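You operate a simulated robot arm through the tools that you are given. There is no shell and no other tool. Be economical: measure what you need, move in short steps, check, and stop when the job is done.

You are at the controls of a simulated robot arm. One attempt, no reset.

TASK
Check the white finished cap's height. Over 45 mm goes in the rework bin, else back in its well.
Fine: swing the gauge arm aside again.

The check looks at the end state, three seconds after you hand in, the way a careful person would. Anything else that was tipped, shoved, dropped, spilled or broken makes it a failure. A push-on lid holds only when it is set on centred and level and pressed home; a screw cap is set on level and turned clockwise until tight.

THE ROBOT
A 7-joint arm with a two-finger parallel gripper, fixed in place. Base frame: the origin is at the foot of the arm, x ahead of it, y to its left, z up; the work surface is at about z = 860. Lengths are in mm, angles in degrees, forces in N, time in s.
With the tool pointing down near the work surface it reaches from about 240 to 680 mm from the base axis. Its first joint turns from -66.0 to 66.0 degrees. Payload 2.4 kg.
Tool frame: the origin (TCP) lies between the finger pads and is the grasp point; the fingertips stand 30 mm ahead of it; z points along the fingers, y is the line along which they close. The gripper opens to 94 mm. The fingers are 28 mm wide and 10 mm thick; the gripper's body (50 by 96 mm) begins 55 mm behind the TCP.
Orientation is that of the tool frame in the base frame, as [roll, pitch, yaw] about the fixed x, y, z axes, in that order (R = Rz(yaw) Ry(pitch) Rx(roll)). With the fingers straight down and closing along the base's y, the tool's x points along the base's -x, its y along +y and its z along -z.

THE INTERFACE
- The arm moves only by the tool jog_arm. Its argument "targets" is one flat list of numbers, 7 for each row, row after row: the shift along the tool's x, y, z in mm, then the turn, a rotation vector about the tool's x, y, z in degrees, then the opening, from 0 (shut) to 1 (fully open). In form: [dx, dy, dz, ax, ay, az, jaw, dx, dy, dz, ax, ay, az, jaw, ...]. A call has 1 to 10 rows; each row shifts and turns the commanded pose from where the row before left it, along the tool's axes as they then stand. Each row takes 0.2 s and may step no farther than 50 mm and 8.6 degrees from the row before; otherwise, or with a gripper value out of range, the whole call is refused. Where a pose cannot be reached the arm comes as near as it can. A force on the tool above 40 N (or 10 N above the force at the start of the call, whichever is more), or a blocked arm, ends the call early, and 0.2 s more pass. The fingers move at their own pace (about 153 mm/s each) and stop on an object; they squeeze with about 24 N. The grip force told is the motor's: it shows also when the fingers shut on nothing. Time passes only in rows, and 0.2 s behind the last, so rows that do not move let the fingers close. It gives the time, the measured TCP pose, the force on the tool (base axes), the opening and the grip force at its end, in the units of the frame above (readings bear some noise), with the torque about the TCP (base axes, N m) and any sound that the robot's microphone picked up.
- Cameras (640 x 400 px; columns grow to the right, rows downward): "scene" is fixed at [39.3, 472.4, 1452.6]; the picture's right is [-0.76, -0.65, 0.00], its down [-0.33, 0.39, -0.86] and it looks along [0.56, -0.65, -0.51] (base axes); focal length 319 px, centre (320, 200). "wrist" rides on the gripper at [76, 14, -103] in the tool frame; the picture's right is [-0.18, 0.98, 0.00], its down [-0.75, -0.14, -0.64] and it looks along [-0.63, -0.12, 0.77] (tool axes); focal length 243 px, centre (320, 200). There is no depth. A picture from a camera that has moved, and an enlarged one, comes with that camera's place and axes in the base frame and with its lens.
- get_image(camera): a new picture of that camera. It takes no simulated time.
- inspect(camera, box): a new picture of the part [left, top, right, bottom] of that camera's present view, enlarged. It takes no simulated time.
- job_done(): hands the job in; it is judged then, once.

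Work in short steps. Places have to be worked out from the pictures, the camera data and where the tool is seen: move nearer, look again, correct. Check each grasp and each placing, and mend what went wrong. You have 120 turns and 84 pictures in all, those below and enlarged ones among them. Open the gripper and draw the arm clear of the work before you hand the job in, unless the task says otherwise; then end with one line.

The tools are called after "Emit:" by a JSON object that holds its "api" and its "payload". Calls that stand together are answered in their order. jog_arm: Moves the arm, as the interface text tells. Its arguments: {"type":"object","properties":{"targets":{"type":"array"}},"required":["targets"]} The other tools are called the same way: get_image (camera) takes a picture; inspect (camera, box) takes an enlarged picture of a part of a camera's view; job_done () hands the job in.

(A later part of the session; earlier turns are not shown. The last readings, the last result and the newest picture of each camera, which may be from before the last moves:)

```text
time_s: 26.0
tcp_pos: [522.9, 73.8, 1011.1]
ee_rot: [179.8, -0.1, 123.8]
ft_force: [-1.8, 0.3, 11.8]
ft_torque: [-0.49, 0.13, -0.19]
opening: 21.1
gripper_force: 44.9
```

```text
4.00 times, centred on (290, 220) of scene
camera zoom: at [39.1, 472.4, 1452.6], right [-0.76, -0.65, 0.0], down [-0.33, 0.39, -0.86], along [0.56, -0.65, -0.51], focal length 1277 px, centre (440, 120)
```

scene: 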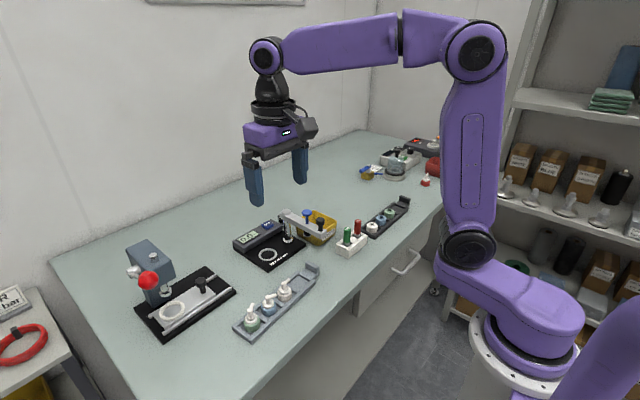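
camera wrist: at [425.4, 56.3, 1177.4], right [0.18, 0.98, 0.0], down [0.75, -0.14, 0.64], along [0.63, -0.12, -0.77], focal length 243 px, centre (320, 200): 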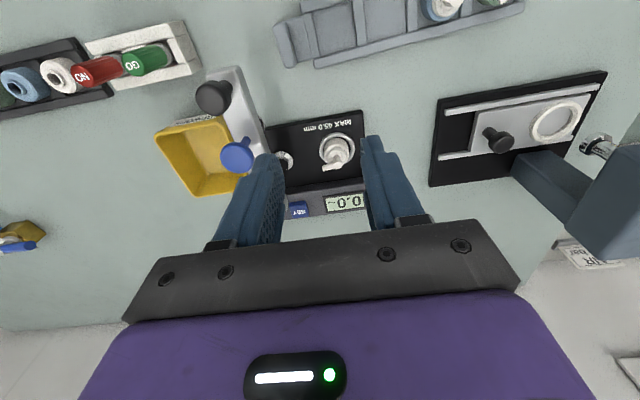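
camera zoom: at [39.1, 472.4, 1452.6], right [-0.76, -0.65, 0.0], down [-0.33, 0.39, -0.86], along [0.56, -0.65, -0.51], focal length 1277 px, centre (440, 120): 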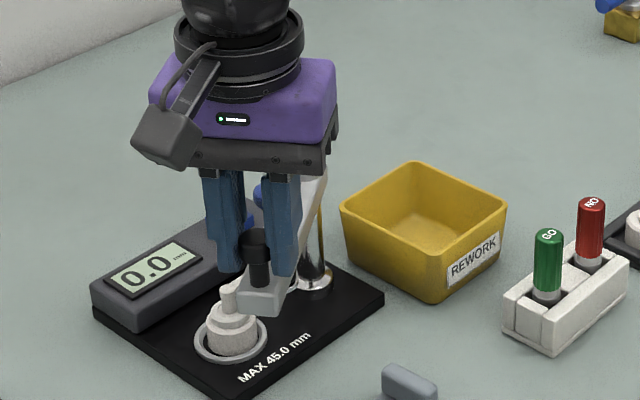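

Smooth now, 57° turned. Continuing 27° more.

Emit:
{"api": "jog_arm", "payload": {"targets": [-0.17, 6.44, 0, 0, 0, 3, 0.1, -0.17, 6.44, 0, 0, 0, 3, 0.1, -0.17, 6.44, 0, 0, 0, 3, 0.1, -0.17, 6.44, 0, 0, 0, 3, 0.1, -0.17, 6.44, 0, 0, 0, 3, 0.1, -0.17, 6.44, 0, 0, 0, 3, 0.1, -0.17, 6.44, 0, 0, 0, 3, 0.1, -0.17, 6.44, 0, 0, 0, 3, 0.1, -0.17, 6.44, 0, 0, 0, 3, 0.1, 0, 0, 0, 0, 0, 0, 0.1]}}

Emit:
{"api": "inspect", "payload": {"camera": "scene", "box": [230, 170, 350, 270]}}

Emit:
{"api": "get_image", "payload": {"camera": "wrist"}}

```text
time_s: 28.2
tcp_pos: [576.2, 94.2, 1010.7]
ee_rot: [180.0, -0.1, 96.7]
ft_force: [1.1, -1.2, 13.0]
ft_torque: [-0.57, 0.03, 0.03]
opening: 21.2
gripper_force: 45.1
```

```text
4.00 times, centred on (290, 220) of scene
camera zoom: at [39.1, 472.3, 1452.7], right [-0.76, -0.65, 0.0], down [-0.33, 0.39, -0.86], along [0.56, -0.65, -0.51], focal length 1277 px, centre (440, 120)
```

zoom: 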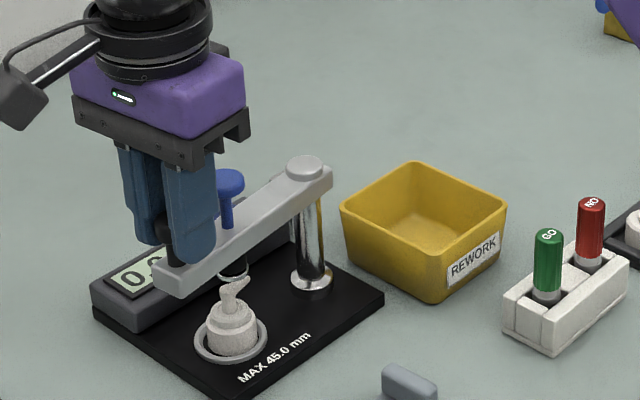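

```text
40 pictures are left
camera wrist: at [581.3, 170.5, 1113.1], right [1.0, -0.07, 0.0], down [-0.05, -0.77, 0.64], along [-0.04, -0.64, -0.77], focal length 243 px, centre (320, 200)
```

wrist: 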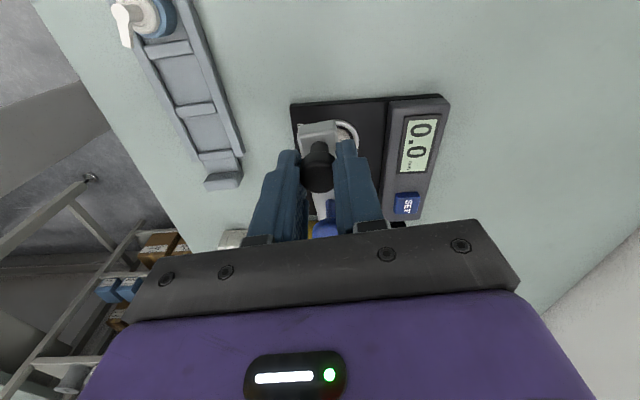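

Nearly over the ring; the last ~6.5°, gently.

Emit:
{"api": "jog_arm", "payload": {"targets": [-0.1, 4.3, 0, 0, 0, 2, 0.1, -0.1, 4.3, 0, 0, 0, 2, 0.1, -0.1, 4.3, 0, 0, 0, 2, 0.1, 0, 1, 0, 0, 0, 0.5, 0.1, 0, 0, 0, 0, 0, 0, 0.1]}}

Emit:
{"api": "inspect", "payload": {"camera": "scene", "box": [230, 190, 310, 260]}}

```text
time_s: 29.4
tcp_pos: [589.6, 94.3, 1011.5]
ee_rot: [179.8, -0.1, 90.4]
ft_force: [3.2, -2.8, 15.1]
ft_torque: [-0.37, 0.12, 0.37]
opening: 21.5
gripper_force: 45.1
```

```text
5.71 times, centred on (270, 225) of scene
camera zoom: at [39.1, 472.3, 1452.7], right [-0.76, -0.65, 0.0], down [-0.33, 0.39, -0.86], along [0.56, -0.65, -0.51], focal length 1824 px, centre (606, 57)
```

zoom: 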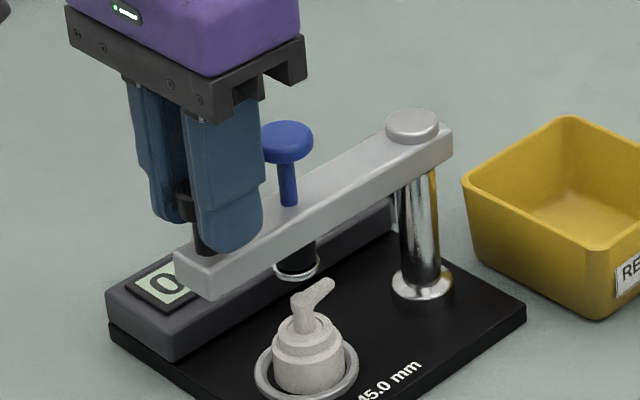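

The plunger is above the pump head. I'll release the handle, rise, close the fingers and move over the blue knob.

Emit:
{"api": "jog_arm", "payload": {"targets": [0, 0, 0, 0, 0, 0, 0.45, 0, 0, 0, 0, 0, 0, 0.45, 0, 0, -30, 0, 0, 0, 0.45, 0, 0, -35, 0, 0, 0, 0.45, 0, 0, 0, 0, 0, 0, 0, 0, 0, 0, 0, 0, 0, 0]}}

Emit:
{"api": "get_image", "payload": {"camera": "wrist"}}

Emit:
{"api": "inspect", "payload": {"camera": "scene", "box": [230, 180, 310, 250]}}

```text
time_s: 30.8
tcp_pos: [587.2, 93.5, 1073.1]
ee_rot: [179.9, -0.1, 90.4]
ft_force: [0.1, 0.4, -0.2]
ft_torque: [0.0, 0.02, -0.01]
opening: 0.0
gripper_force: 23.9
```

```text
38 pictures are left
camera wrist: at [601.3, 170.2, 1176.4], right [0.98, -0.18, 0.0], down [-0.14, -0.76, 0.64], along [-0.11, -0.63, -0.77], focal length 243 px, centre (320, 200)
```

wrist: 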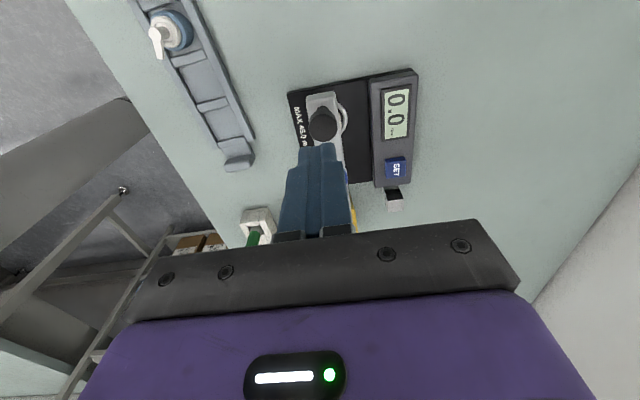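

```text
5.71 times, centred on (270, 215) of scene
camera zoom: at [39.3, 472.4, 1452.6], right [-0.76, -0.65, 0.0], down [-0.33, 0.39, -0.86], along [0.56, -0.65, -0.51], focal length 1824 px, centre (606, 114)
```

zoom: 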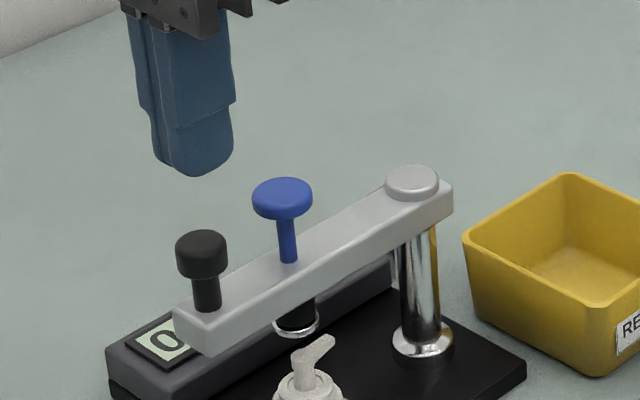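

Arm holds its position. Moving over the blue knob (≈588, 52) and lowering toward contact.

Emit:
{"api": "jog_arm", "payload": {"targets": [-21, 1, 0, 0, 0, 0, 0, -21, 0, 0, 0, 0, 0, 0, 0, 0, 15, 0, 0, 0, 0, 0, 0, 8, 0, 0, 0, 0, 0, 0, 0, 0, 0, 0, 0]}}

Emit:
{"api": "inspect", "payload": {"camera": "scene", "box": [230, 180, 310, 250]}}

```text
time_s: 32.0
tcp_pos: [590.5, 52.3, 1052.6]
ee_rot: [179.8, -0.2, 90.4]
ft_force: [-0.2, 0.4, -0.3]
ft_torque: [-0.01, -0.01, 0.0]
opening: 0.0
gripper_force: 24.2
```

```text
5.71 times, centred on (270, 215) of scene
camera zoom: at [39.3, 472.4, 1452.6], right [-0.76, -0.65, 0.0], down [-0.33, 0.39, -0.86], along [0.56, -0.65, -0.51], focal length 1824 px, centre (606, 114)
```

zoom: 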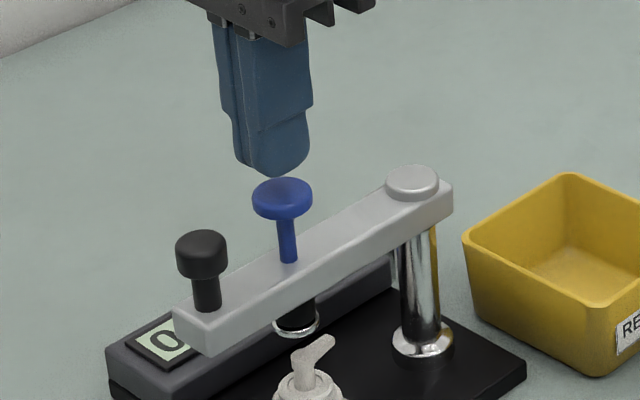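

The knob is ~3 mm further toward -y. I'll correct that and lower until it touches, then press in small steps.

Emit:
{"api": "jog_arm", "payload": {"targets": [-2.5, -1, 0, 0, 0, 0, 0, 0, 0, 5, 0, 0, 0, 0, 0, 0, 4, 0, 0, 0, 0, 0, 0, 3, 0, 0, 0, 0, 0, 0, 0, 0, 0, 0, 0]}}

Emit:
{"api": "get_image", "payload": {"camera": "wrist"}}

```text
time_s: 33.2
tcp_pos: [589.0, 48.7, 1040.3]
ee_rot: [180.0, -0.1, 90.5]
ft_force: [-0.6, 0.2, -0.4]
ft_torque: [0.01, 0.0, -0.02]
opening: 0.0
gripper_force: 23.5
```

```text
35 pictures are left
camera wrist: at [603.7, 125.5, 1142.0], right [0.98, -0.18, 0.0], down [-0.14, -0.76, 0.64], along [-0.11, -0.63, -0.77], focal length 243 px, centre (320, 200)
```

wrist: 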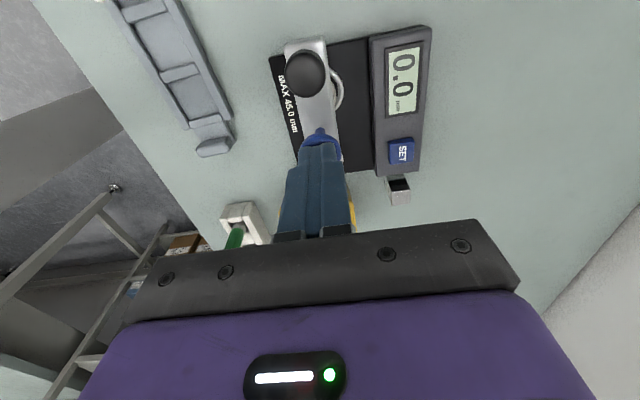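

Tip is centred over the blue knob. Pressing down in 2 mm steps.

Emit:
{"api": "jog_arm", "payload": {"targets": [0, 0, 2, 0, 0, 0, 0, 0, 0, 2, 0, 0, 0, 0, 0, 0, 2, 0, 0, 0, 0, 0, 0, 2, 0, 0, 0, 0, 0, 0, 2, 0, 0, 0, 0, 0, 0, 2, 0, 0, 0, 0, 0, 0, 0, 0, 0, 0, 0]}}

Emit:
{"api": "inspect", "payload": {"camera": "wrist", "box": [270, 20, 450, 160]}}

Emit:
{"api": "inspect", "payload": {"camera": "scene", "box": [230, 190, 310, 260]}}

```text
time_s: 34.8
tcp_pos: [589.4, 50.7, 1029.6]
ee_rot: [179.9, -0.2, 90.3]
ft_force: [1.0, -0.6, 1.9]
ft_torque: [-0.04, 0.02, 0.02]
opening: 0.0
gripper_force: 23.7
```

```text
2.86 times, centred on (360, 90) of wrist
camera zoom: at [603.6, 125.9, 1130.8], right [0.98, -0.18, 0.0], down [-0.14, -0.76, 0.64], along [-0.11, -0.63, -0.77], focal length 693 px, centre (206, 514)
```

zoom: 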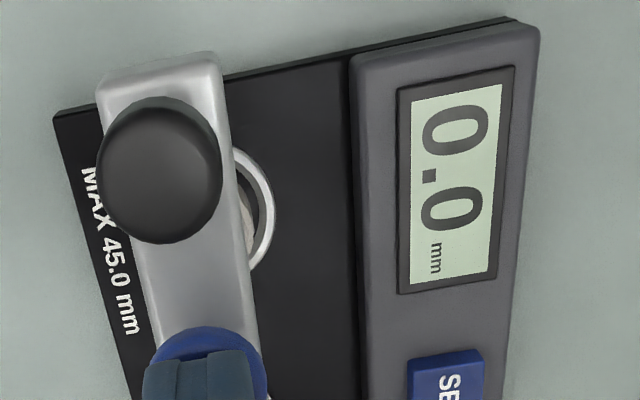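

```text
5.71 times, centred on (270, 225) of scene
camera zoom: at [39.3, 472.3, 1452.6], right [-0.76, -0.65, 0.0], down [-0.33, 0.39, -0.86], along [0.56, -0.65, -0.51], focal length 1824 px, centre (606, 57)
```

zoom: 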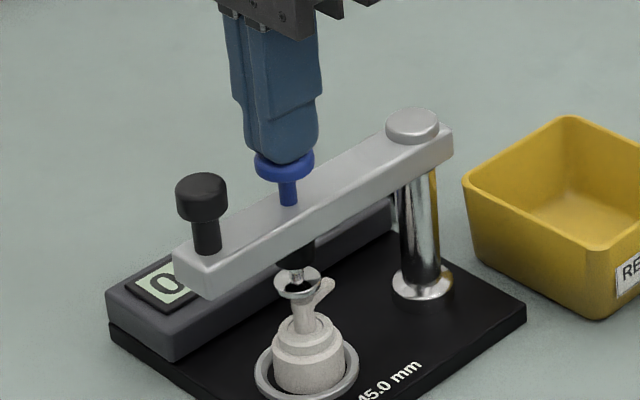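

The plunger is moving down easily (2 N) with the foot near the pump head. Continuing in 1.5 mm steps until the force rises.

Emit:
{"api": "jog_arm", "payload": {"targets": [0, 0, 1.5, 0, 0, 0, 0, 0, 0, 1.5, 0, 0, 0, 0, 0, 0, 1.5, 0, 0, 0, 0, 0, 0, 0, 0, 0, 0, 0]}}

Emit:
{"api": "inspect", "payload": {"camera": "wrist", "box": [270, 20, 450, 160]}}

Emit:
{"api": "inspect", "payload": {"camera": "scene", "box": [240, 210, 300, 260]}}

```text
time_s: 35.8
tcp_pos: [589.1, 50.9, 1024.2]
ee_rot: [179.8, 0.0, 90.4]
ft_force: [0.8, -0.1, 1.9]
ft_torque: [0.01, -0.03, 0.01]
opening: 0.0
gripper_force: 23.9
```

```text
2.86 times, centred on (360, 90) of wrist
camera zoom: at [603.1, 126.2, 1126.1], right [0.98, -0.18, 0.0], down [-0.14, -0.76, 0.64], along [-0.11, -0.63, -0.77], focal length 693 px, centre (206, 514)
```

zoom: 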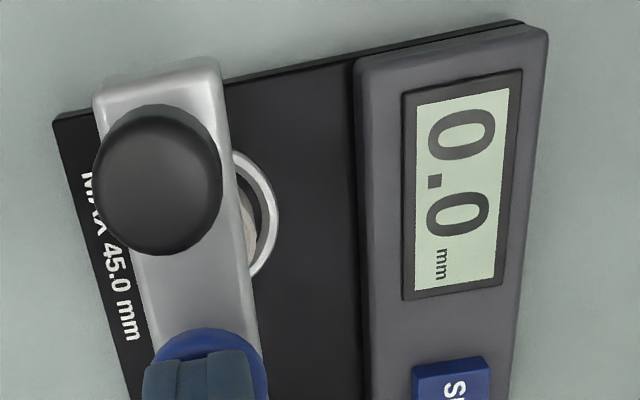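

```text
8.00 times, centred on (270, 235) of scene
camera zoom: at [39.3, 472.4, 1452.6], right [-0.76, -0.65, 0.0], down [-0.33, 0.39, -0.86], along [0.56, -0.65, -0.51], focal length 2554 px, centre (720, -80)
```

zoom: 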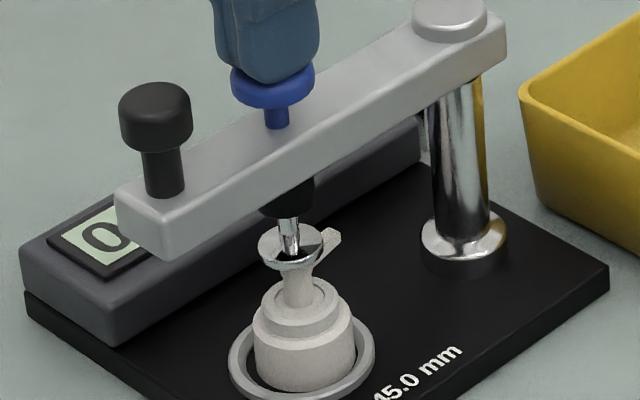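

Foot is nearly on the pump head. Two more millimetres.

Emit:
{"api": "jog_arm", "payload": {"targets": [0, 0, 1, 0, 0, 0, 0, 0, 0, 1, 0, 0, 0, 0, 0, 0, 0, 0, 0, 0, 0]}}

Emit:
{"api": "jog_arm", "payload": {"targets": [0, 0, 1, 0, 0, 0, 0, 0, 0, 0, 0, 0, 0, 0]}}

Emit:
{"api": "inspect", "payload": {"camera": "wrist", "box": [270, 20, 450, 160]}}

```text
time_s: 36.6
tcp_pos: [590.4, 50.3, 1021.4]
ee_rot: [180.0, -0.1, 90.4]
ft_force: [-0.3, 1.2, 2.0]
ft_torque: [0.0, -0.02, 0.0]
opening: 0.0
gripper_force: 24.1
```

```text
time_s: 37.2
tcp_pos: [590.0, 50.3, 1020.8]
ee_rot: [179.9, -0.2, 90.2]
ft_force: [-0.8, 0.2, 3.6]
ft_torque: [-0.08, 0.03, -0.01]
opening: 0.1
gripper_force: 24.2
```

```text
2.86 times, centred on (360, 90) of wrist
camera zoom: at [603.7, 125.8, 1122.6], right [0.98, -0.18, 0.0], down [-0.14, -0.76, 0.64], along [-0.11, -0.63, -0.77], focal length 693 px, centre (206, 514)
```

zoom: 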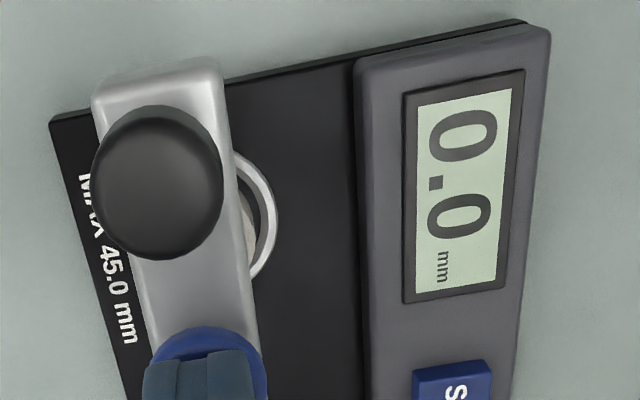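

Force is starting to rise (3.6 N). One more millimetre.

Emit:
{"api": "jog_arm", "payload": {"targets": [0, 0, 1, 0, 0, 0, 0, 0, 0, 0, 0, 0, 0, 0]}}

Emit:
{"api": "get_image", "payload": {"camera": "wrist"}}

Emit:
{"api": "inspect", "payload": {"camera": "scene", "box": [240, 210, 300, 260]}}

```text
time_s: 37.8
tcp_pos: [590.4, 49.9, 1019.0]
ee_rot: [179.9, -0.1, 90.3]
ft_force: [-0.7, -1.4, 2.9]
ft_torque: [-0.07, 0.04, 0.0]
opening: 0.0
gripper_force: 23.3
```

```text
29 pictures are left
camera wrist: at [604.0, 126.0, 1121.6], right [0.98, -0.18, 0.0], down [-0.14, -0.76, 0.64], along [-0.11, -0.63, -0.77], focal length 243 px, centre (320, 200)
```

wrist: 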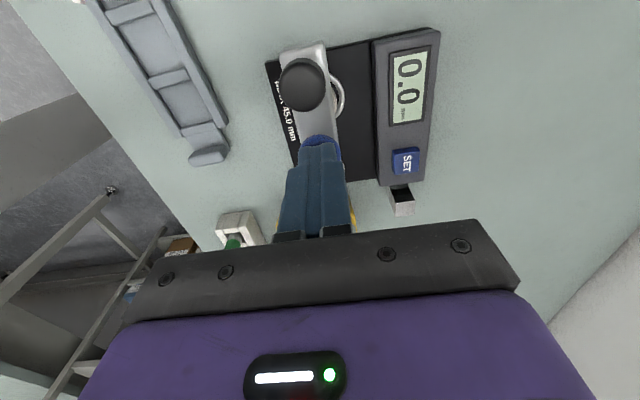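

```text
8.00 times, centred on (270, 235) of scene
camera zoom: at [39.2, 472.3, 1452.6], right [-0.76, -0.65, 0.0], down [-0.33, 0.39, -0.86], along [0.56, -0.65, -0.51], focal length 2554 px, centre (720, -80)
```

zoom: 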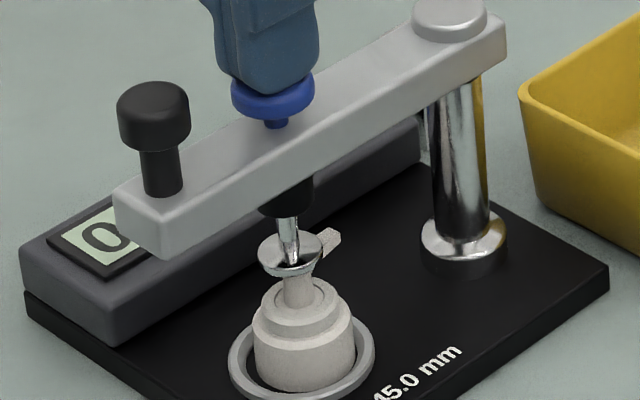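

Not obviously in contact yet (expected near TCP 1017). Continuing 1 mm steps and watching the force.

Emit:
{"api": "jog_arm", "payload": {"targets": [0, 0, 1, 0, 0, 0, 0, 0, 0, 0, 0, 0, 0, 0]}}

Emit:
{"api": "jog_arm", "payload": {"targets": [0, 0, 1, 0, 0, 0, 0, 0, 0, 0, 0, 0, 0, 0]}}

Emit:
{"api": "inspect", "payload": {"camera": "wrist", "box": [270, 20, 450, 160]}}

```text
time_s: 38.4
tcp_pos: [590.3, 49.1, 1019.0]
ee_rot: [179.8, -0.1, 90.4]
ft_force: [0.7, -0.9, 4.0]
ft_torque: [-0.06, -0.03, 0.04]
opening: 0.0
gripper_force: 24.3
heard: click
```

```text
time_s: 39.0
tcp_pos: [589.6, 50.2, 1017.9]
ee_rot: [179.9, -0.1, 90.3]
ft_force: [1.1, -2.1, 3.4]
ft_torque: [-0.06, 0.0, 0.07]
opening: 0.0
gripper_force: 24.3
```

```text
2.86 times, centred on (360, 90) of wrist
camera zoom: at [603.6, 126.0, 1120.0], right [0.98, -0.18, 0.0], down [-0.14, -0.76, 0.64], along [-0.11, -0.63, -0.77], focal length 693 px, centre (206, 514)
```

zoom: 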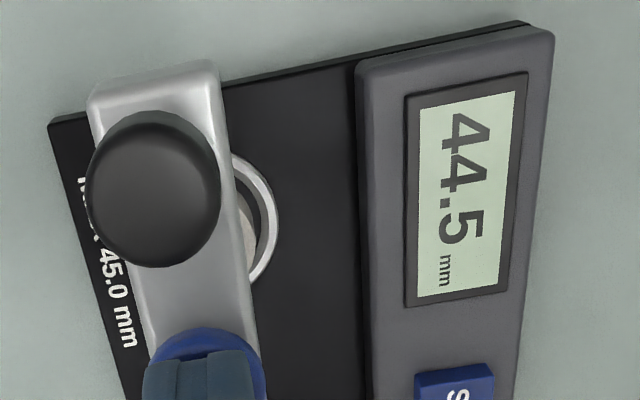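

A click, and the display reads 44.5 mm. That is close to the limit, and a 45.0 mm reference block stands beside the gauge, so I'll look at the block and the reading after releasing the plunger.

Emit:
{"api": "jog_arm", "payload": {"targets": [0, 0, -10, 0, 0, 0, 0, 0, 0, -20, 0, 0, 0, 0, 0, 0, -30, 0, 0, 0, 0, 0, 0, 0, 0, 0, 0, 0]}}

Emit:
{"api": "get_image", "payload": {"camera": "wrist"}}

Emit:
{"api": "inspect", "payload": {"camera": "scene", "box": [235, 190, 315, 260]}}

```text
time_s: 40.0
tcp_pos: [588.9, 49.9, 1077.4]
ee_rot: [179.9, -0.1, 90.4]
ft_force: [0.1, -0.2, 0.1]
ft_torque: [0.01, -0.02, 0.0]
opening: 0.3
gripper_force: 23.9
```

```text
26 pictures are left
camera wrist: at [602.8, 125.5, 1180.1], right [0.98, -0.18, 0.0], down [-0.14, -0.76, 0.64], along [-0.11, -0.63, -0.77], focal length 243 px, centre (320, 200)
```

wrist: 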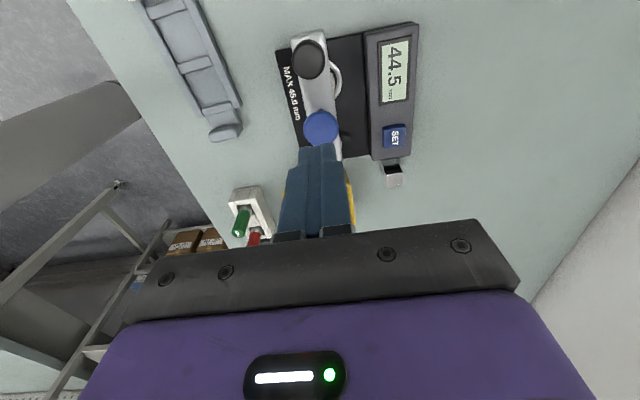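

```text
5.71 times, centred on (275, 225) of scene
camera zoom: at [39.3, 472.4, 1452.6], right [-0.76, -0.65, 0.0], down [-0.33, 0.39, -0.86], along [0.56, -0.65, -0.51], focal length 1824 px, centre (577, 57)
```

zoom: 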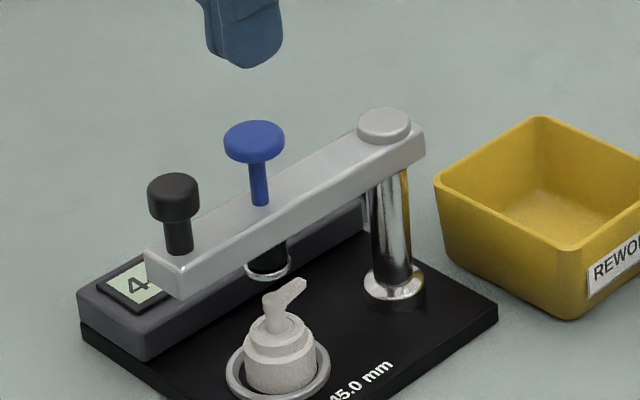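

The reading holds at 44.5. I'll swing the arm aside now, then cross-check the gauge by probing heights with the fingertips (cap top, gauge plate, 45.0 block, table). First I re-grip the handle knob.

Emit:
{"api": "jog_arm", "payload": {"targets": [22, 0.5, 0, 0, 0, 0, 0.45, 22, 0.5, 0, 0, 0, 0, 0.45, 0, 0, 30, 0, 0, 0, 0.45, 0, 0, 30, 0, 0, 0, 0.45, 0, 0, 6, 0, 0, 0, 0.45, 0, 0, 0, 0, 0, 0, 0.3, 0, 0, 0, 0, 0, 0, 0.1, 0, 0, 0, 0, 0, 0, 0.1, 0, 0, 0, 0, 0, 0, 0.1]}}

Emit:
{"api": "inspect", "payload": {"camera": "scene", "box": [230, 190, 310, 260]}}

```text
time_s: 42.0
tcp_pos: [589.8, 95.0, 1012.9]
ee_rot: [-180.0, -0.2, 90.4]
ft_force: [-3.9, 1.7, -3.4]
ft_torque: [0.08, 0.03, -0.15]
opening: 21.2
gripper_force: 45.2
```

```text
5.71 times, centred on (270, 225) of scene
camera zoom: at [39.3, 472.4, 1452.6], right [-0.76, -0.65, 0.0], down [-0.33, 0.39, -0.86], along [0.56, -0.65, -0.51], focal length 1824 px, centre (606, 57)
```

zoom: 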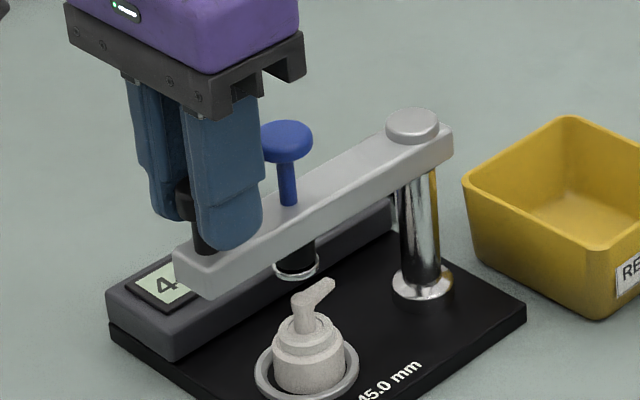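

Handle gripped. Swinging back counter-clockwise in 3° steps.

Emit:
{"api": "jog_arm", "payload": {"targets": [-0.17, -6.44, 0, 0, 0, -3, 0.1, -0.17, -6.44, 0, 0, 0, -3, 0.1, -0.17, -6.44, 0, 0, 0, -3, 0.1, -0.17, -6.44, 0, 0, 0, -3, 0.1, -0.17, -6.44, 0, 0, 0, -3, 0.1, -0.17, -6.44, 0, 0, 0, -3, 0.1, -0.17, -6.44, 0, 0, 0, -3, 0.1, -0.17, -6.44, 0, 0, 0, -3, 0.1, -0.17, -6.44, 0, 0, 0, -3, 0.1, -0.17, -6.44, 0, 0, 0, -3, 0.1]}}

Emit:
{"api": "jog_arm", "payload": {"targets": [-0.17, -6.44, 0, 0, 0, -3, 0.1, -0.17, -6.44, 0, 0, 0, -3, 0.1, -0.17, -6.44, 0, 0, 0, -3, 0.1, -0.17, -6.44, 0, 0, 0, -3, 0.1, -0.17, -6.44, 0, 0, 0, -3, 0.1, -0.17, -6.44, 0, 0, 0, -3, 0.1, -0.17, -6.44, 0, 0, 0, -3, 0.1, -0.17, -6.44, 0, 0, 0, -3, 0.1, -0.17, -6.44, 0, 0, 0, -3, 0.1, -0.17, -6.44, 0, 0, 0, -3, 0.1]}}

```text
time_s: 44.2
tcp_pos: [528.9, 77.4, 1012.0]
ee_rot: [179.9, 0.0, 120.5]
ft_force: [-4.2, 8.6, 1.9]
ft_torque: [0.45, 0.22, 0.12]
opening: 21.5
gripper_force: 44.6
```

```text
time_s: 46.4
tcp_pos: [484.1, 31.8, 1011.6]
ee_rot: [179.9, 0.0, 150.3]
ft_force: [-16.2, 10.0, 25.5]
ft_torque: [0.19, 0.47, 0.05]
opening: 20.6
gripper_force: 45.2
```

Some radial (19 N) and vertical load has built up; I'll ease 1.3 mm outward and 1 mm up and finish the last 30°.

Emit:
{"api": "jog_arm", "payload": {"targets": [1.3, -3, -1, 0, 0, -1.5, 0.1, -0.17, -6.44, 0, 0, 0, -3, 0.1, -0.17, -6.44, 0, 0, 0, -3, 0.1, -0.17, -6.44, 0, 0, 0, -3, 0.1, -0.17, -6.44, 0, 0, 0, -3, 0.1, -0.17, -6.44, 0, 0, 0, -3, 0.1, -0.17, -6.44, 0, 0, 0, -3, 0.1, -0.17, -6.44, 0, 0, 0, -3, 0.1, -0.17, -6.44, 0, 0, 0, -3, 0.1]}}

Emit:
{"api": "jog_arm", "payload": {"targets": [-0.17, -6.44, 0, 0, 0, -3, 0.1, 0, -3.2, 0, 0, 0, -1.5, 0.1, 0, 0, 0, 0, 0, 0, 0.1]}}

Emit:
{"api": "inspect", "payload": {"camera": "scene", "box": [230, 180, 350, 270]}}

```text
time_s: 48.4
tcp_pos: [468.3, -18.1, 1012.2]
ee_rot: [179.9, 0.0, 176.1]
ft_force: [-1.2, 0.1, -27.0]
ft_torque: [-0.09, -0.85, 0.06]
opening: 21.1
gripper_force: 45.1
```

```text
time_s: 49.2
tcp_pos: [468.3, -27.7, 1012.6]
ee_rot: [179.8, 0.1, -179.5]
ft_force: [2.8, 2.6, -30.8]
ft_torque: [-0.03, 0.36, -0.15]
opening: 20.9
gripper_force: 44.6
```

```text
4.44 times, centred on (290, 225) of scene
camera zoom: at [39.9, 472.4, 1452.6], right [-0.76, -0.65, 0.0], down [-0.33, 0.39, -0.86], along [0.56, -0.65, -0.51], focal length 1419 px, centre (453, 89)
```

zoom: 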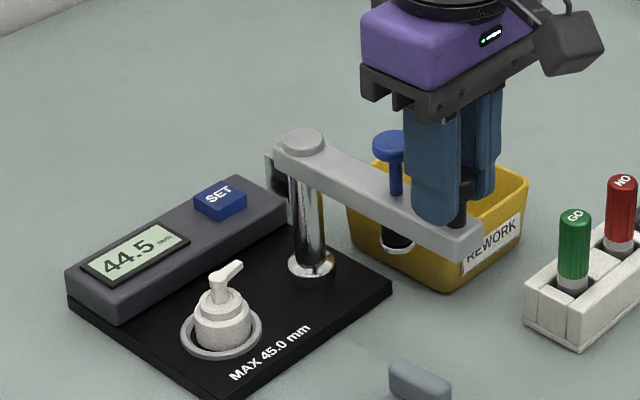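

Arm is back at its original parked position, display 44.5. I'll release the handle, rise, rotate to yaw 90 and go above the cap with fingers closed.

Emit:
{"api": "jog_arm", "payload": {"targets": [0, 0, 0.8, 0, 0, 0, 0.1, 0, 0, 0, 0, 0, 0, 0.45, 0, 0, 0, 0, 0, 0, 0.45, 0, 0, -30, 0, 0, 0, 0.45, 0, 0, -35, 0, 0, 0, 0.45, 0, 40, 0, 0, 0, 0, 0.2, -20, 38, 0, 0, 0, 0, 0, 0, 0, 0, 0, 0, 8.4, 0, 0, 0, 0, 0, 0, 8.4, 0, 0, 0, 0, 0, 0, 8.4, 0]}}

Emit:
{"api": "jog_arm", "payload": {"targets": [0, 0, 0, 0, 0, 8.4, 0, 0, 0, 0, 0, 0, 8.4, 0, 0, 0, 0, 0, 0, 8.4, 0, 0, 0, 0, 0, 0, 8.4, 0, 0, 0, 0, 0, 0, 8.4, 0, 0, 0, 0, 0, 0, 8.4, 0, 0, 0, 0, 0, 0, 8.4, 0, 0, 0, 0, 0, 0, 6, 0, 0, 0, 0, 0, 0, 0, 0]}}

```text
time_s: 51.4
tcp_pos: [488.8, 50.5, 1079.0]
ee_rot: [180.0, 0.0, 155.0]
ft_force: [-0.4, 0.3, 1.3]
ft_torque: [-0.02, -0.01, 0.01]
opening: 0.1
gripper_force: 23.7
```

```text
time_s: 53.4
tcp_pos: [487.1, 49.7, 1077.0]
ee_rot: [179.8, -0.1, 90.2]
ft_force: [0.5, -0.3, 0.9]
ft_torque: [-0.01, 0.05, -0.01]
opening: 0.0
gripper_force: 24.1
```

Now over the cap's head, then down to a few mm above it.

Emit:
{"api": "jog_arm", "payload": {"targets": [0, 34, 0, 0, 0, 0, 0, 0, 34, 0, 0, 0, 0, 0, 0, 34, 0, 0, 0, 0, 0, 0, 0, 45, 0, 0, 0, 0, 0, 0, 45, 0, 0, 0, 0, 0, 0, 37, 0, 0, 0, 0, 0, 0, 0, 0, 0, 0, 0]}}

Emit:
{"api": "inspect", "payload": {"camera": "scene", "box": [240, 200, 300, 260]}}

```text
time_s: 55.0
tcp_pos: [589.5, 53.5, 950.2]
ee_rot: [179.8, 0.0, 90.3]
ft_force: [0.2, 0.1, -0.6]
ft_torque: [0.01, 0.0, -0.05]
opening: 0.0
gripper_force: 24.0
```

```text
6.67 times, centred on (270, 230) of scene
camera zoom: at [39.3, 472.4, 1452.6], right [-0.76, -0.65, 0.0], down [-0.33, 0.39, -0.86], along [0.56, -0.65, -0.51], focal length 2128 px, centre (653, 0)
```

zoom: 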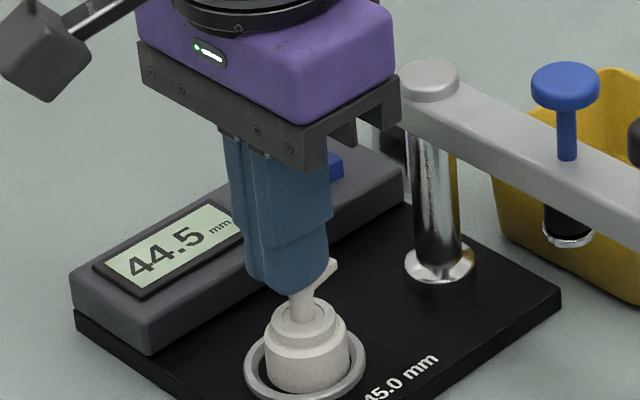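

Shift 3 mm toward -y and approach in small steps.

Emit:
{"api": "jog_arm", "payload": {"targets": [-3, 0, 0, 0, 0, 0, 0, 0, 0, 3, 0, 0, 0, 0, 0, 0, 2, 0, 0, 0, 0, 0, 0, 0, 0, 0, 0, 0]}}

Emit:
{"api": "jog_arm", "payload": {"targets": [0, 0, 1, 0, 0, 0, 0, 0, 0, 0, 0, 0, 0, 0]}}

Emit:
{"api": "jog_arm", "payload": {"targets": [0, 0, 1, 0, 0, 0, 0, 0, 0, 0, 0, 0, 0, 0]}}

```text
time_s: 56.0
tcp_pos: [591.5, 47.3, 945.4]
ee_rot: [179.8, -0.1, 90.4]
ft_force: [0.2, 0.6, 6.6]
ft_torque: [0.0, -0.02, 0.0]
opening: 0.0
gripper_force: 24.0
```

```text
time_s: 56.6
tcp_pos: [590.0, 47.5, 945.2]
ee_rot: [179.8, -0.1, 90.4]
ft_force: [-0.4, 0.7, 15.3]
ft_torque: [0.05, 0.06, 0.0]
opening: 0.1
gripper_force: 23.6
```

```text
time_s: 57.2
tcp_pos: [590.6, 47.3, 943.8]
ee_rot: [179.8, -0.1, 90.4]
ft_force: [0.4, 2.0, 23.1]
ft_torque: [0.11, -0.01, 0.0]
opening: 0.1
gripper_force: 24.5
```

Linear contact: 6.6/15.3/23.1 N, so the cap top contact lies 2.8 mm above the present command (call this c=0; contact c=-2.8). Now I'll raise, shift to the free corner of the black plate (557, 72) and probe it.

Emit:
{"api": "jog_arm", "payload": {"targets": [0, 0, -20, 0, 0, 0, 0, 13, -17, 0, 0, 0, 0, 0, 12, -16, 0, 0, 0, 0, 0, 0, 0, 30, 0, 0, 0, 0, 0, 0, 25, 0, 0, 0, 0, 0, 0, 0, 0, 0, 0, 0]}}

Emit:
{"api": "inspect", "payload": {"camera": "scene", "box": [235, 200, 305, 270]}}

```text
time_s: 58.6
tcp_pos: [557.0, 72.3, 909.6]
ee_rot: [179.9, 0.0, 90.4]
ft_force: [0.1, 0.4, 0.7]
ft_torque: [0.01, 0.02, -0.03]
opening: 0.0
gripper_force: 23.7
```

```text
5.71 times, centred on (270, 235) of scene
camera zoom: at [39.3, 472.4, 1452.6], right [-0.76, -0.65, 0.0], down [-0.33, 0.39, -0.86], along [0.56, -0.65, -0.51], focal length 1824 px, centre (606, 0)
```

zoom: 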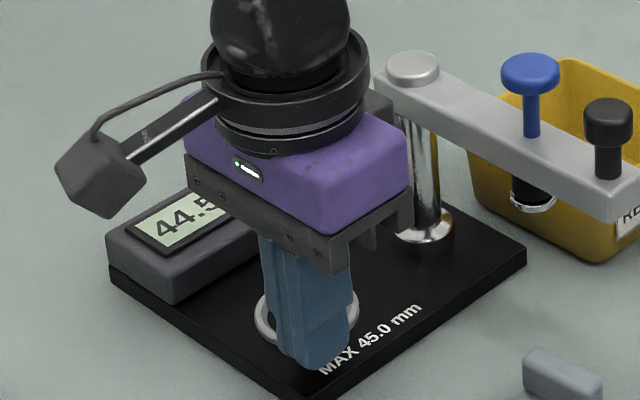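

Over the plate corner, clear of ring and cap. c=+35; if H=44.5 contact should occur at c≈41.7. Probing.

Emit:
{"api": "jog_arm", "payload": {"targets": [0, 0, 3, 0, 0, 0, 0, 0, 0, 2, 0, 0, 0, 0, 0, 0, 0, 0, 0, 0, 0]}}

Emit:
{"api": "jog_arm", "payload": {"targets": [0, 0, 1, 0, 0, 0, 0, 0, 0, 0, 0, 0, 0, 0]}}

Emit:
{"api": "jog_arm", "payload": {"targets": [0, 0, 1, 0, 0, 0, 0, 0, 0, 0, 0, 0, 0, 0]}}

Emit:
{"api": "jog_arm", "payload": {"targets": [0, 0, 1, 0, 0, 0, 0, 0, 0, 0, 0, 0, 0, 0]}}

```text
time_s: 59.4
tcp_pos: [557.4, 70.7, 903.3]
ee_rot: [179.9, 0.0, 90.5]
ft_force: [1.0, 0.2, 0.0]
ft_torque: [-0.01, 0.01, -0.01]
opening: 0.0
gripper_force: 24.1
```

```text
time_s: 60.0
tcp_pos: [556.8, 70.4, 904.1]
ee_rot: [179.9, -0.1, 90.4]
ft_force: [-0.2, 0.6, 0.0]
ft_torque: [-0.01, -0.05, -0.04]
opening: 0.0
gripper_force: 24.7
```

```text
time_s: 60.6
tcp_pos: [558.0, 70.7, 901.8]
ee_rot: [179.8, 0.0, 90.3]
ft_force: [-4.8, -1.0, 11.7]
ft_torque: [-0.18, 0.17, -0.05]
opening: 0.0
gripper_force: 24.0
```

```text
time_s: 61.2
tcp_pos: [557.8, 70.7, 902.8]
ee_rot: [179.8, 0.0, 90.4]
ft_force: [-10.4, -2.6, 33.3]
ft_torque: [-0.46, 0.42, -0.03]
opening: 0.0
gripper_force: 23.7
```

Plate contact extrapolates to c≈41.5, so H ≈ 44.3 mm, consistent with the gauge's 44.5. The cap is within limit and goes back to its well. I'll rise, move above the cap and open to 49 mm.

Emit:
{"api": "jog_arm", "payload": {"targets": [0, 0, -30, 0, 0, 0, 0, 0, 0, -35, 0, 0, 0, 0, -11, 16, 0, 0, 0, 0, 0.52, -11, 16, 0, 0, 0, 0, 0.52, 0, 0, 0, 0, 0, 0, 0.52]}}

Emit:
{"api": "inspect", "payload": {"camera": "wrist", "box": [220, 80, 420, 205]}}

```text
time_s: 62.4
tcp_pos: [589.3, 49.7, 965.0]
ee_rot: [179.9, -0.1, 90.4]
ft_force: [-0.3, -0.6, 0.6]
ft_torque: [0.01, -0.01, -0.01]
opening: 48.9
gripper_force: 0.2
```

```text
3.20 times, centred on (320, 142) of wrist
camera zoom: at [603.4, 125.4, 1067.5], right [0.98, -0.18, 0.0], down [-0.14, -0.76, 0.64], along [-0.11, -0.63, -0.77], focal length 776 px, centre (320, 384)
```

zoom: 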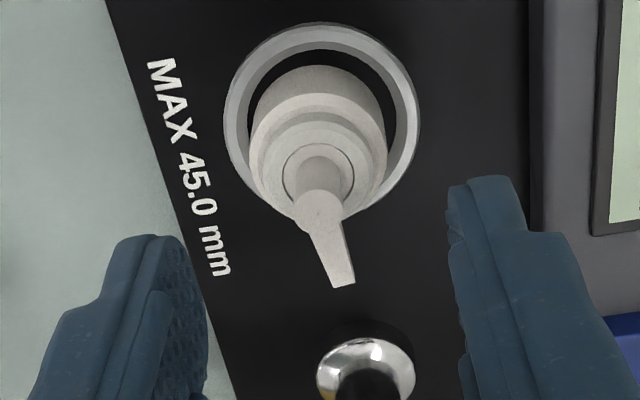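

The cap is undisturbed. Descending to the earlier grasp height (≈907) and closing.

Emit:
{"api": "jog_arm", "payload": {"targets": [-1, 0, 35, 0, 0, 0, 0.52, 0, 0, 15, 0, 0, 0, 0.52, 0, 0, 7.5, 0, 0, 0, 0.52, 0, 0, 0, 0, 0, 0, 0.52]}}

Emit:
{"api": "jog_arm", "payload": {"targets": [0, 0, 0, 0, 0, 0, 0.4, 0, 0, 0, 0, 0, 0, 0, 0, 0, 0, 0, 0, 0, 0, 0, 0, 0, 0, 0, 0, 0]}}

Emit:
{"api": "inspect", "payload": {"camera": "wrist", "box": [220, 80, 420, 205]}}

```text
time_s: 63.4
tcp_pos: [590.0, 50.1, 906.7]
ee_rot: [179.9, -0.1, 90.4]
ft_force: [-0.1, -0.2, -0.2]
ft_torque: [-0.01, 0.0, -0.01]
opening: 48.9
gripper_force: 0.0
```

```text
time_s: 64.4
tcp_pos: [589.1, 48.6, 907.3]
ee_rot: [180.0, 0.0, 90.4]
ft_force: [-0.5, -0.6, -0.3]
ft_torque: [-0.01, 0.01, 0.01]
opening: 31.2
gripper_force: 9.9
```

```text
3.20 times, centred on (320, 142) of wrist
camera zoom: at [603.3, 125.4, 1009.4], right [0.98, -0.18, 0.0], down [-0.14, -0.76, 0.64], along [-0.11, -0.63, -0.77], focal length 776 px, centre (320, 384)
```

zoom: 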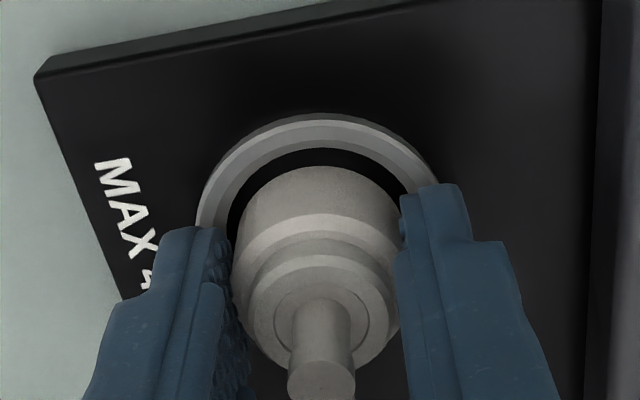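

Gripped (31.2 mm). Lifting and travelling back above its well at (451, 120).

Emit:
{"api": "jog_arm", "payload": {"targets": [0, 0, -15, 0, 0, 0, 0, 0, 0, -40, 0, 0, 0, 0, 18, -34.7, 0, 0, 0, 0, 0, 18, -34.7, 0, 0, 0, 0, 0, 18, -34.7, 0, 0, 0, 0, 0, 17, -34.5, 0, 0, 0, 0, 0, 0, 0, 0, 0, 0, 0, 0]}}

Emit:
{"api": "jog_arm", "payload": {"targets": [0, 0, 20, 0, 0, 0, 0, 0, 0, 10, 0, 0, 0, 0, 0, 0, 0, 0, 0, 0, 0]}}

Emit:
{"api": "inspect", "payload": {"camera": "wrist", "box": [220, 80, 420, 205]}}

Emit:
{"api": "inspect", "payload": {"camera": "scene", "box": [240, 250, 330, 320]}}

```text
time_s: 66.0
tcp_pos: [449.2, 122.1, 961.6]
ee_rot: [179.9, 0.0, 90.3]
ft_force: [-1.1, -0.6, 0.7]
ft_torque: [-0.01, -0.03, -0.01]
opening: 31.3
gripper_force: 9.9
```

```text
time_s: 66.8
tcp_pos: [449.0, 120.7, 931.4]
ee_rot: [179.9, -0.1, 90.4]
ft_force: [-0.3, -0.6, 0.0]
ft_torque: [0.0, -0.01, -0.01]
opening: 31.6
gripper_force: 10.1
```

```text
3.20 times, centred on (320, 142) of wrist
camera zoom: at [463.3, 195.7, 1034.6], right [0.98, -0.18, 0.0], down [-0.14, -0.76, 0.64], along [-0.11, -0.63, -0.77], focal length 776 px, centre (320, 384)
```

zoom: 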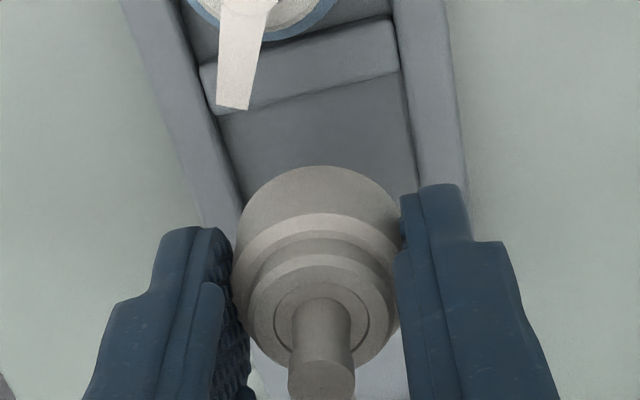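

```text
5.71 times, centred on (285, 285) of scene
camera zoom: at [39.3, 472.4, 1452.6], right [-0.76, -0.65, 0.0], down [-0.33, 0.39, -0.86], along [0.56, -0.65, -0.51], focal length 1824 px, centre (520, -286)
```

zoom: 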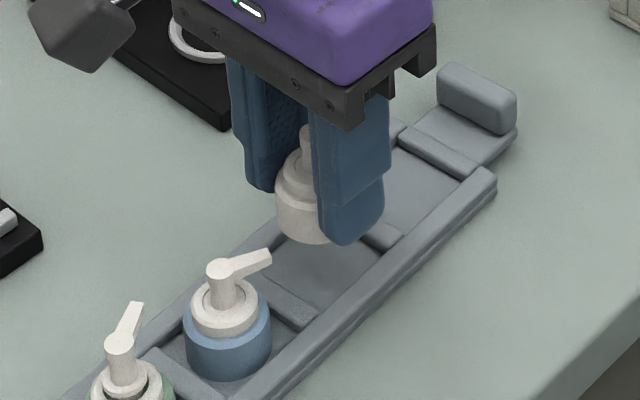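

Slightly low in x compared with the pick pose; shifting +1.5 mm and lowering to 912 for a check.

Emit:
{"api": "jog_arm", "payload": {"targets": [0, 1.5, 10, 0, 0, 0, 0, 0, 0, 10, 0, 0, 0, 0, 0, 0, 0, 0, 0, 0, 0]}}

Emit:
{"api": "inspect", "payload": {"camera": "wrist", "box": [220, 80, 420, 205]}}

Emit:
{"api": "inspect", "payload": {"camera": "scene", "box": [250, 260, 320, 315]}}

```text
time_s: 67.6
tcp_pos: [451.4, 121.0, 912.9]
ee_rot: [179.9, -0.1, 90.4]
ft_force: [0.3, -0.3, 0.0]
ft_torque: [-0.02, -0.01, 0.01]
opening: 31.6
gripper_force: 10.2
```

```text
3.20 times, centred on (320, 142) of wrist
camera zoom: at [465.6, 196.0, 1014.5], right [0.98, -0.18, 0.0], down [-0.14, -0.76, 0.64], along [-0.11, -0.63, -0.77], focal length 776 px, centre (320, 384)
```

zoom: 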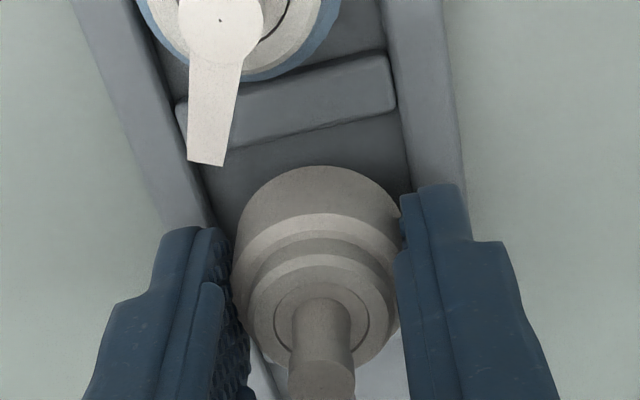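

```text
7.27 times, centred on (285, 288) of scene
camera zoom: at [39.3, 472.4, 1452.6], right [-0.76, -0.65, 0.0], down [-0.33, 0.39, -0.86], along [0.56, -0.65, -0.51], focal length 2322 px, centre (574, -436)
```

zoom: 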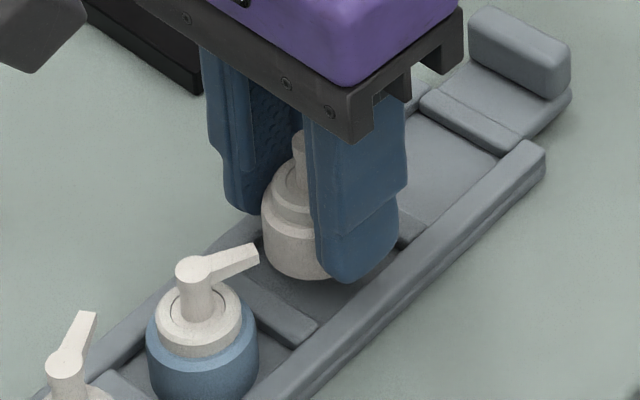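

Position matches the picture at pick-up. Lowering to seat.

Emit:
{"api": "jog_arm", "payload": {"targets": [0, 0, 5, 0, 0, 0, 0, 0, 0, 3, 0, 0, 0, 0, 0, 0, 0, 0, 0, 0, 0]}}

Emit:
{"api": "jog_arm", "payload": {"targets": [0, 0, 1.5, 0, 0, 0, 0, 0, 0, 0, 0, 0, 0, 0]}}

Emit:
{"api": "jog_arm", "payload": {"targets": [0, 0, 1, 0, 0, 0, 0, 0, 0, 0, 0, 0, 0, 0]}}

Emit:
{"api": "inspect", "payload": {"camera": "wrist", "box": [220, 80, 420, 205]}}

```text
time_s: 68.4
tcp_pos: [451.7, 119.8, 904.7]
ee_rot: [179.9, -0.2, 90.4]
ft_force: [-0.6, -0.2, -0.1]
ft_torque: [0.0, 0.03, -0.01]
opening: 31.6
gripper_force: 10.2
```

```text
time_s: 69.0
tcp_pos: [452.2, 117.6, 902.5]
ee_rot: [179.9, -0.2, 90.5]
ft_force: [-0.6, -0.6, 0.7]
ft_torque: [-0.02, 0.0, -0.04]
opening: 31.7
gripper_force: 10.7
```

```text
time_s: 69.6
tcp_pos: [451.9, 119.5, 903.0]
ee_rot: [179.9, 0.0, 90.4]
ft_force: [-5.2, -0.6, 19.7]
ft_torque: [0.01, 0.19, 0.0]
opening: 31.5
gripper_force: 9.3
```

```text
3.20 times, centred on (320, 142) of wrist
camera zoom: at [465.2, 194.9, 1004.6], right [0.98, -0.18, 0.0], down [-0.14, -0.76, 0.64], along [-0.11, -0.63, -0.77], focal length 776 px, centre (320, 384)
```

zoom: 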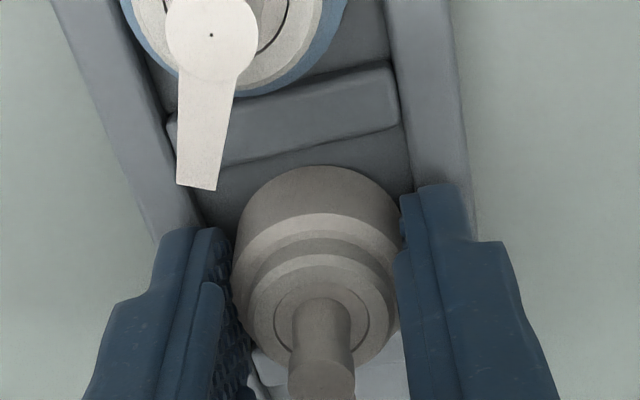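

Contact at the same height as at pick-up (fingers on the rails, cap at the floor). Backing off 0.7 mm and releasing slowly.

Emit:
{"api": "jog_arm", "payload": {"targets": [0, 0, -0.7, 0, 0, 0, 0.33, 0, 0, 0, 0, 0, 0, 0.36, 0, 0, 0, 0, 0, 0, 0.45, 0, 0, 0, 0, 0, 0, 0.5, 0, 0, 0, 0, 0, 0, 0.5]}}

Emit:
{"api": "inspect", "payload": {"camera": "scene", "box": [250, 260, 320, 315]}}

```text
time_s: 70.8
tcp_pos: [452.1, 120.1, 902.4]
ee_rot: [180.0, 0.0, 90.3]
ft_force: [-0.5, 0.5, 0.1]
ft_torque: [0.04, -0.01, -0.01]
opening: 47.0
gripper_force: 0.0
```

```text
7.27 times, centred on (285, 288) of scene
camera zoom: at [39.3, 472.4, 1452.6], right [-0.76, -0.65, 0.0], down [-0.33, 0.39, -0.86], along [0.56, -0.65, -0.51], focal length 2322 px, centre (574, -436)
```

zoom: 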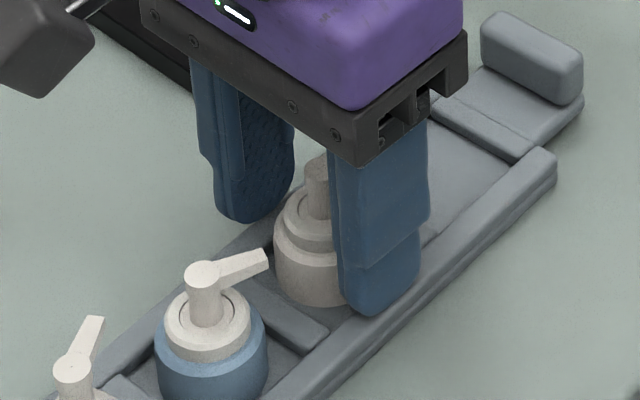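

The tray looks slightly shifted relative to the previous picture, so I'll rise straight up and check properly.

Emit:
{"api": "jog_arm", "payload": {"targets": [0, 0, -15, 0, 0, 0, 0.5, 0, 0, -30, 0, 0, 0, 0.5, 0, 0, -40, 0, 0, 0, 0.5, 0, 0, -40, 0, 0, 0, 0.5, 0, 0, -40, 0, 0, 0, 0.5, 50, 0, 0, 0, 0, 0, 0.5, 0, 0, 0, 0, 0, 0, 0.5]}}

Emit:
{"api": "get_image", "payload": {"camera": "scene"}}

Emit:
{"api": "inspect", "payload": {"camera": "scene", "box": [225, 250, 335, 345]}}

```text
time_s: 72.4
tcp_pos: [452.2, 169.9, 1067.8]
ee_rot: [180.0, -0.1, 90.5]
ft_force: [0.2, 0.1, 0.3]
ft_torque: [0.03, 0.0, -0.04]
opening: 47.0
gripper_force: 0.0
```

```text
12 pictures are left
```

scene: 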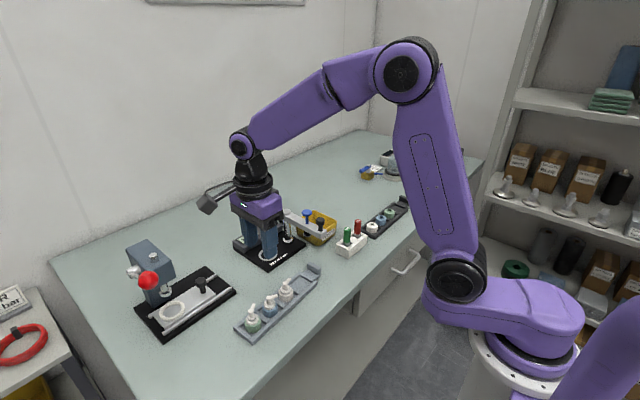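

```text
4.21 times, centred on (280, 298) of scene
camera zoom: at [39.3, 472.4, 1452.6], right [-0.76, -0.65, 0.0], down [-0.33, 0.39, -0.86], along [0.56, -0.65, -0.51], focal length 1344 px, centre (488, -210)
```

zoom: 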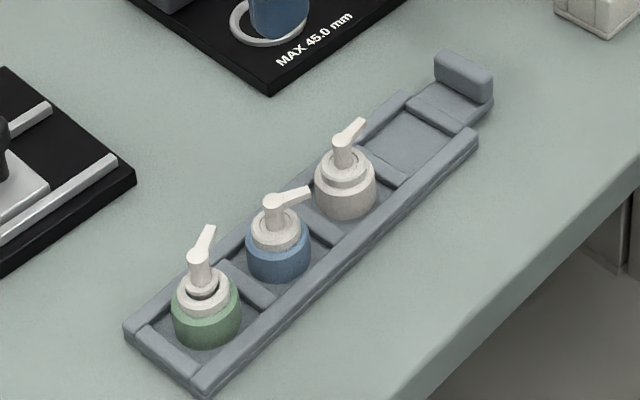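

All three caps stand properly in their wells, but the tray slid ~5 mm toward -x when the fingers opened. I'll nudge it back: closed fingers go down beside its -x rail at y≈138, then a slow push in +x.

Emit:
{"api": "jog_arm", "payload": {"targets": [-16, -31, 0, 0, 0, 0, 0, -16, -33, 0, 0, 0, 0, 0, 0, 0, 45, 0, 0, 0, 0, 0, 0, 45, 0, 0, 0, 0, 0, 0, 45, 0, 0, 0, 0, 0, 0, 20, 0, 0, 0, 0, 0, 0, 0, 0, 0, 0, 0]}}

Emit:
{"api": "inspect", "payload": {"camera": "scene", "box": [225, 250, 345, 345]}}

```text
time_s: 74.0
tcp_pos: [388.0, 137.8, 911.6]
ee_rot: [180.0, -0.1, 90.3]
ft_force: [0.0, 0.1, -0.6]
ft_torque: [0.0, 0.0, -0.02]
opening: 0.1
gripper_force: 23.9
```

```text
4.21 times, centred on (285, 298) of scene
camera zoom: at [39.3, 472.4, 1452.6], right [-0.76, -0.65, 0.0], down [-0.33, 0.39, -0.86], along [0.56, -0.65, -0.51], focal length 1344 px, centre (467, -210)
```

zoom: 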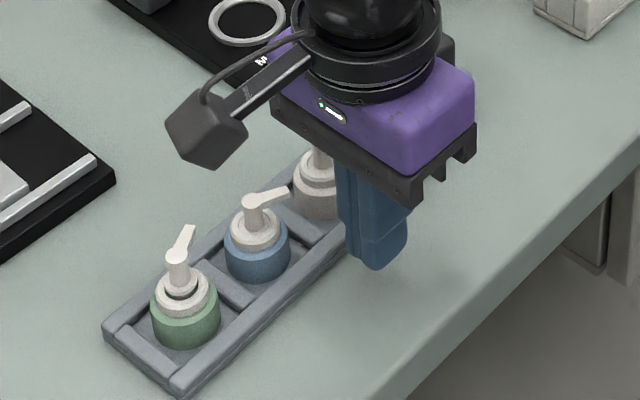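

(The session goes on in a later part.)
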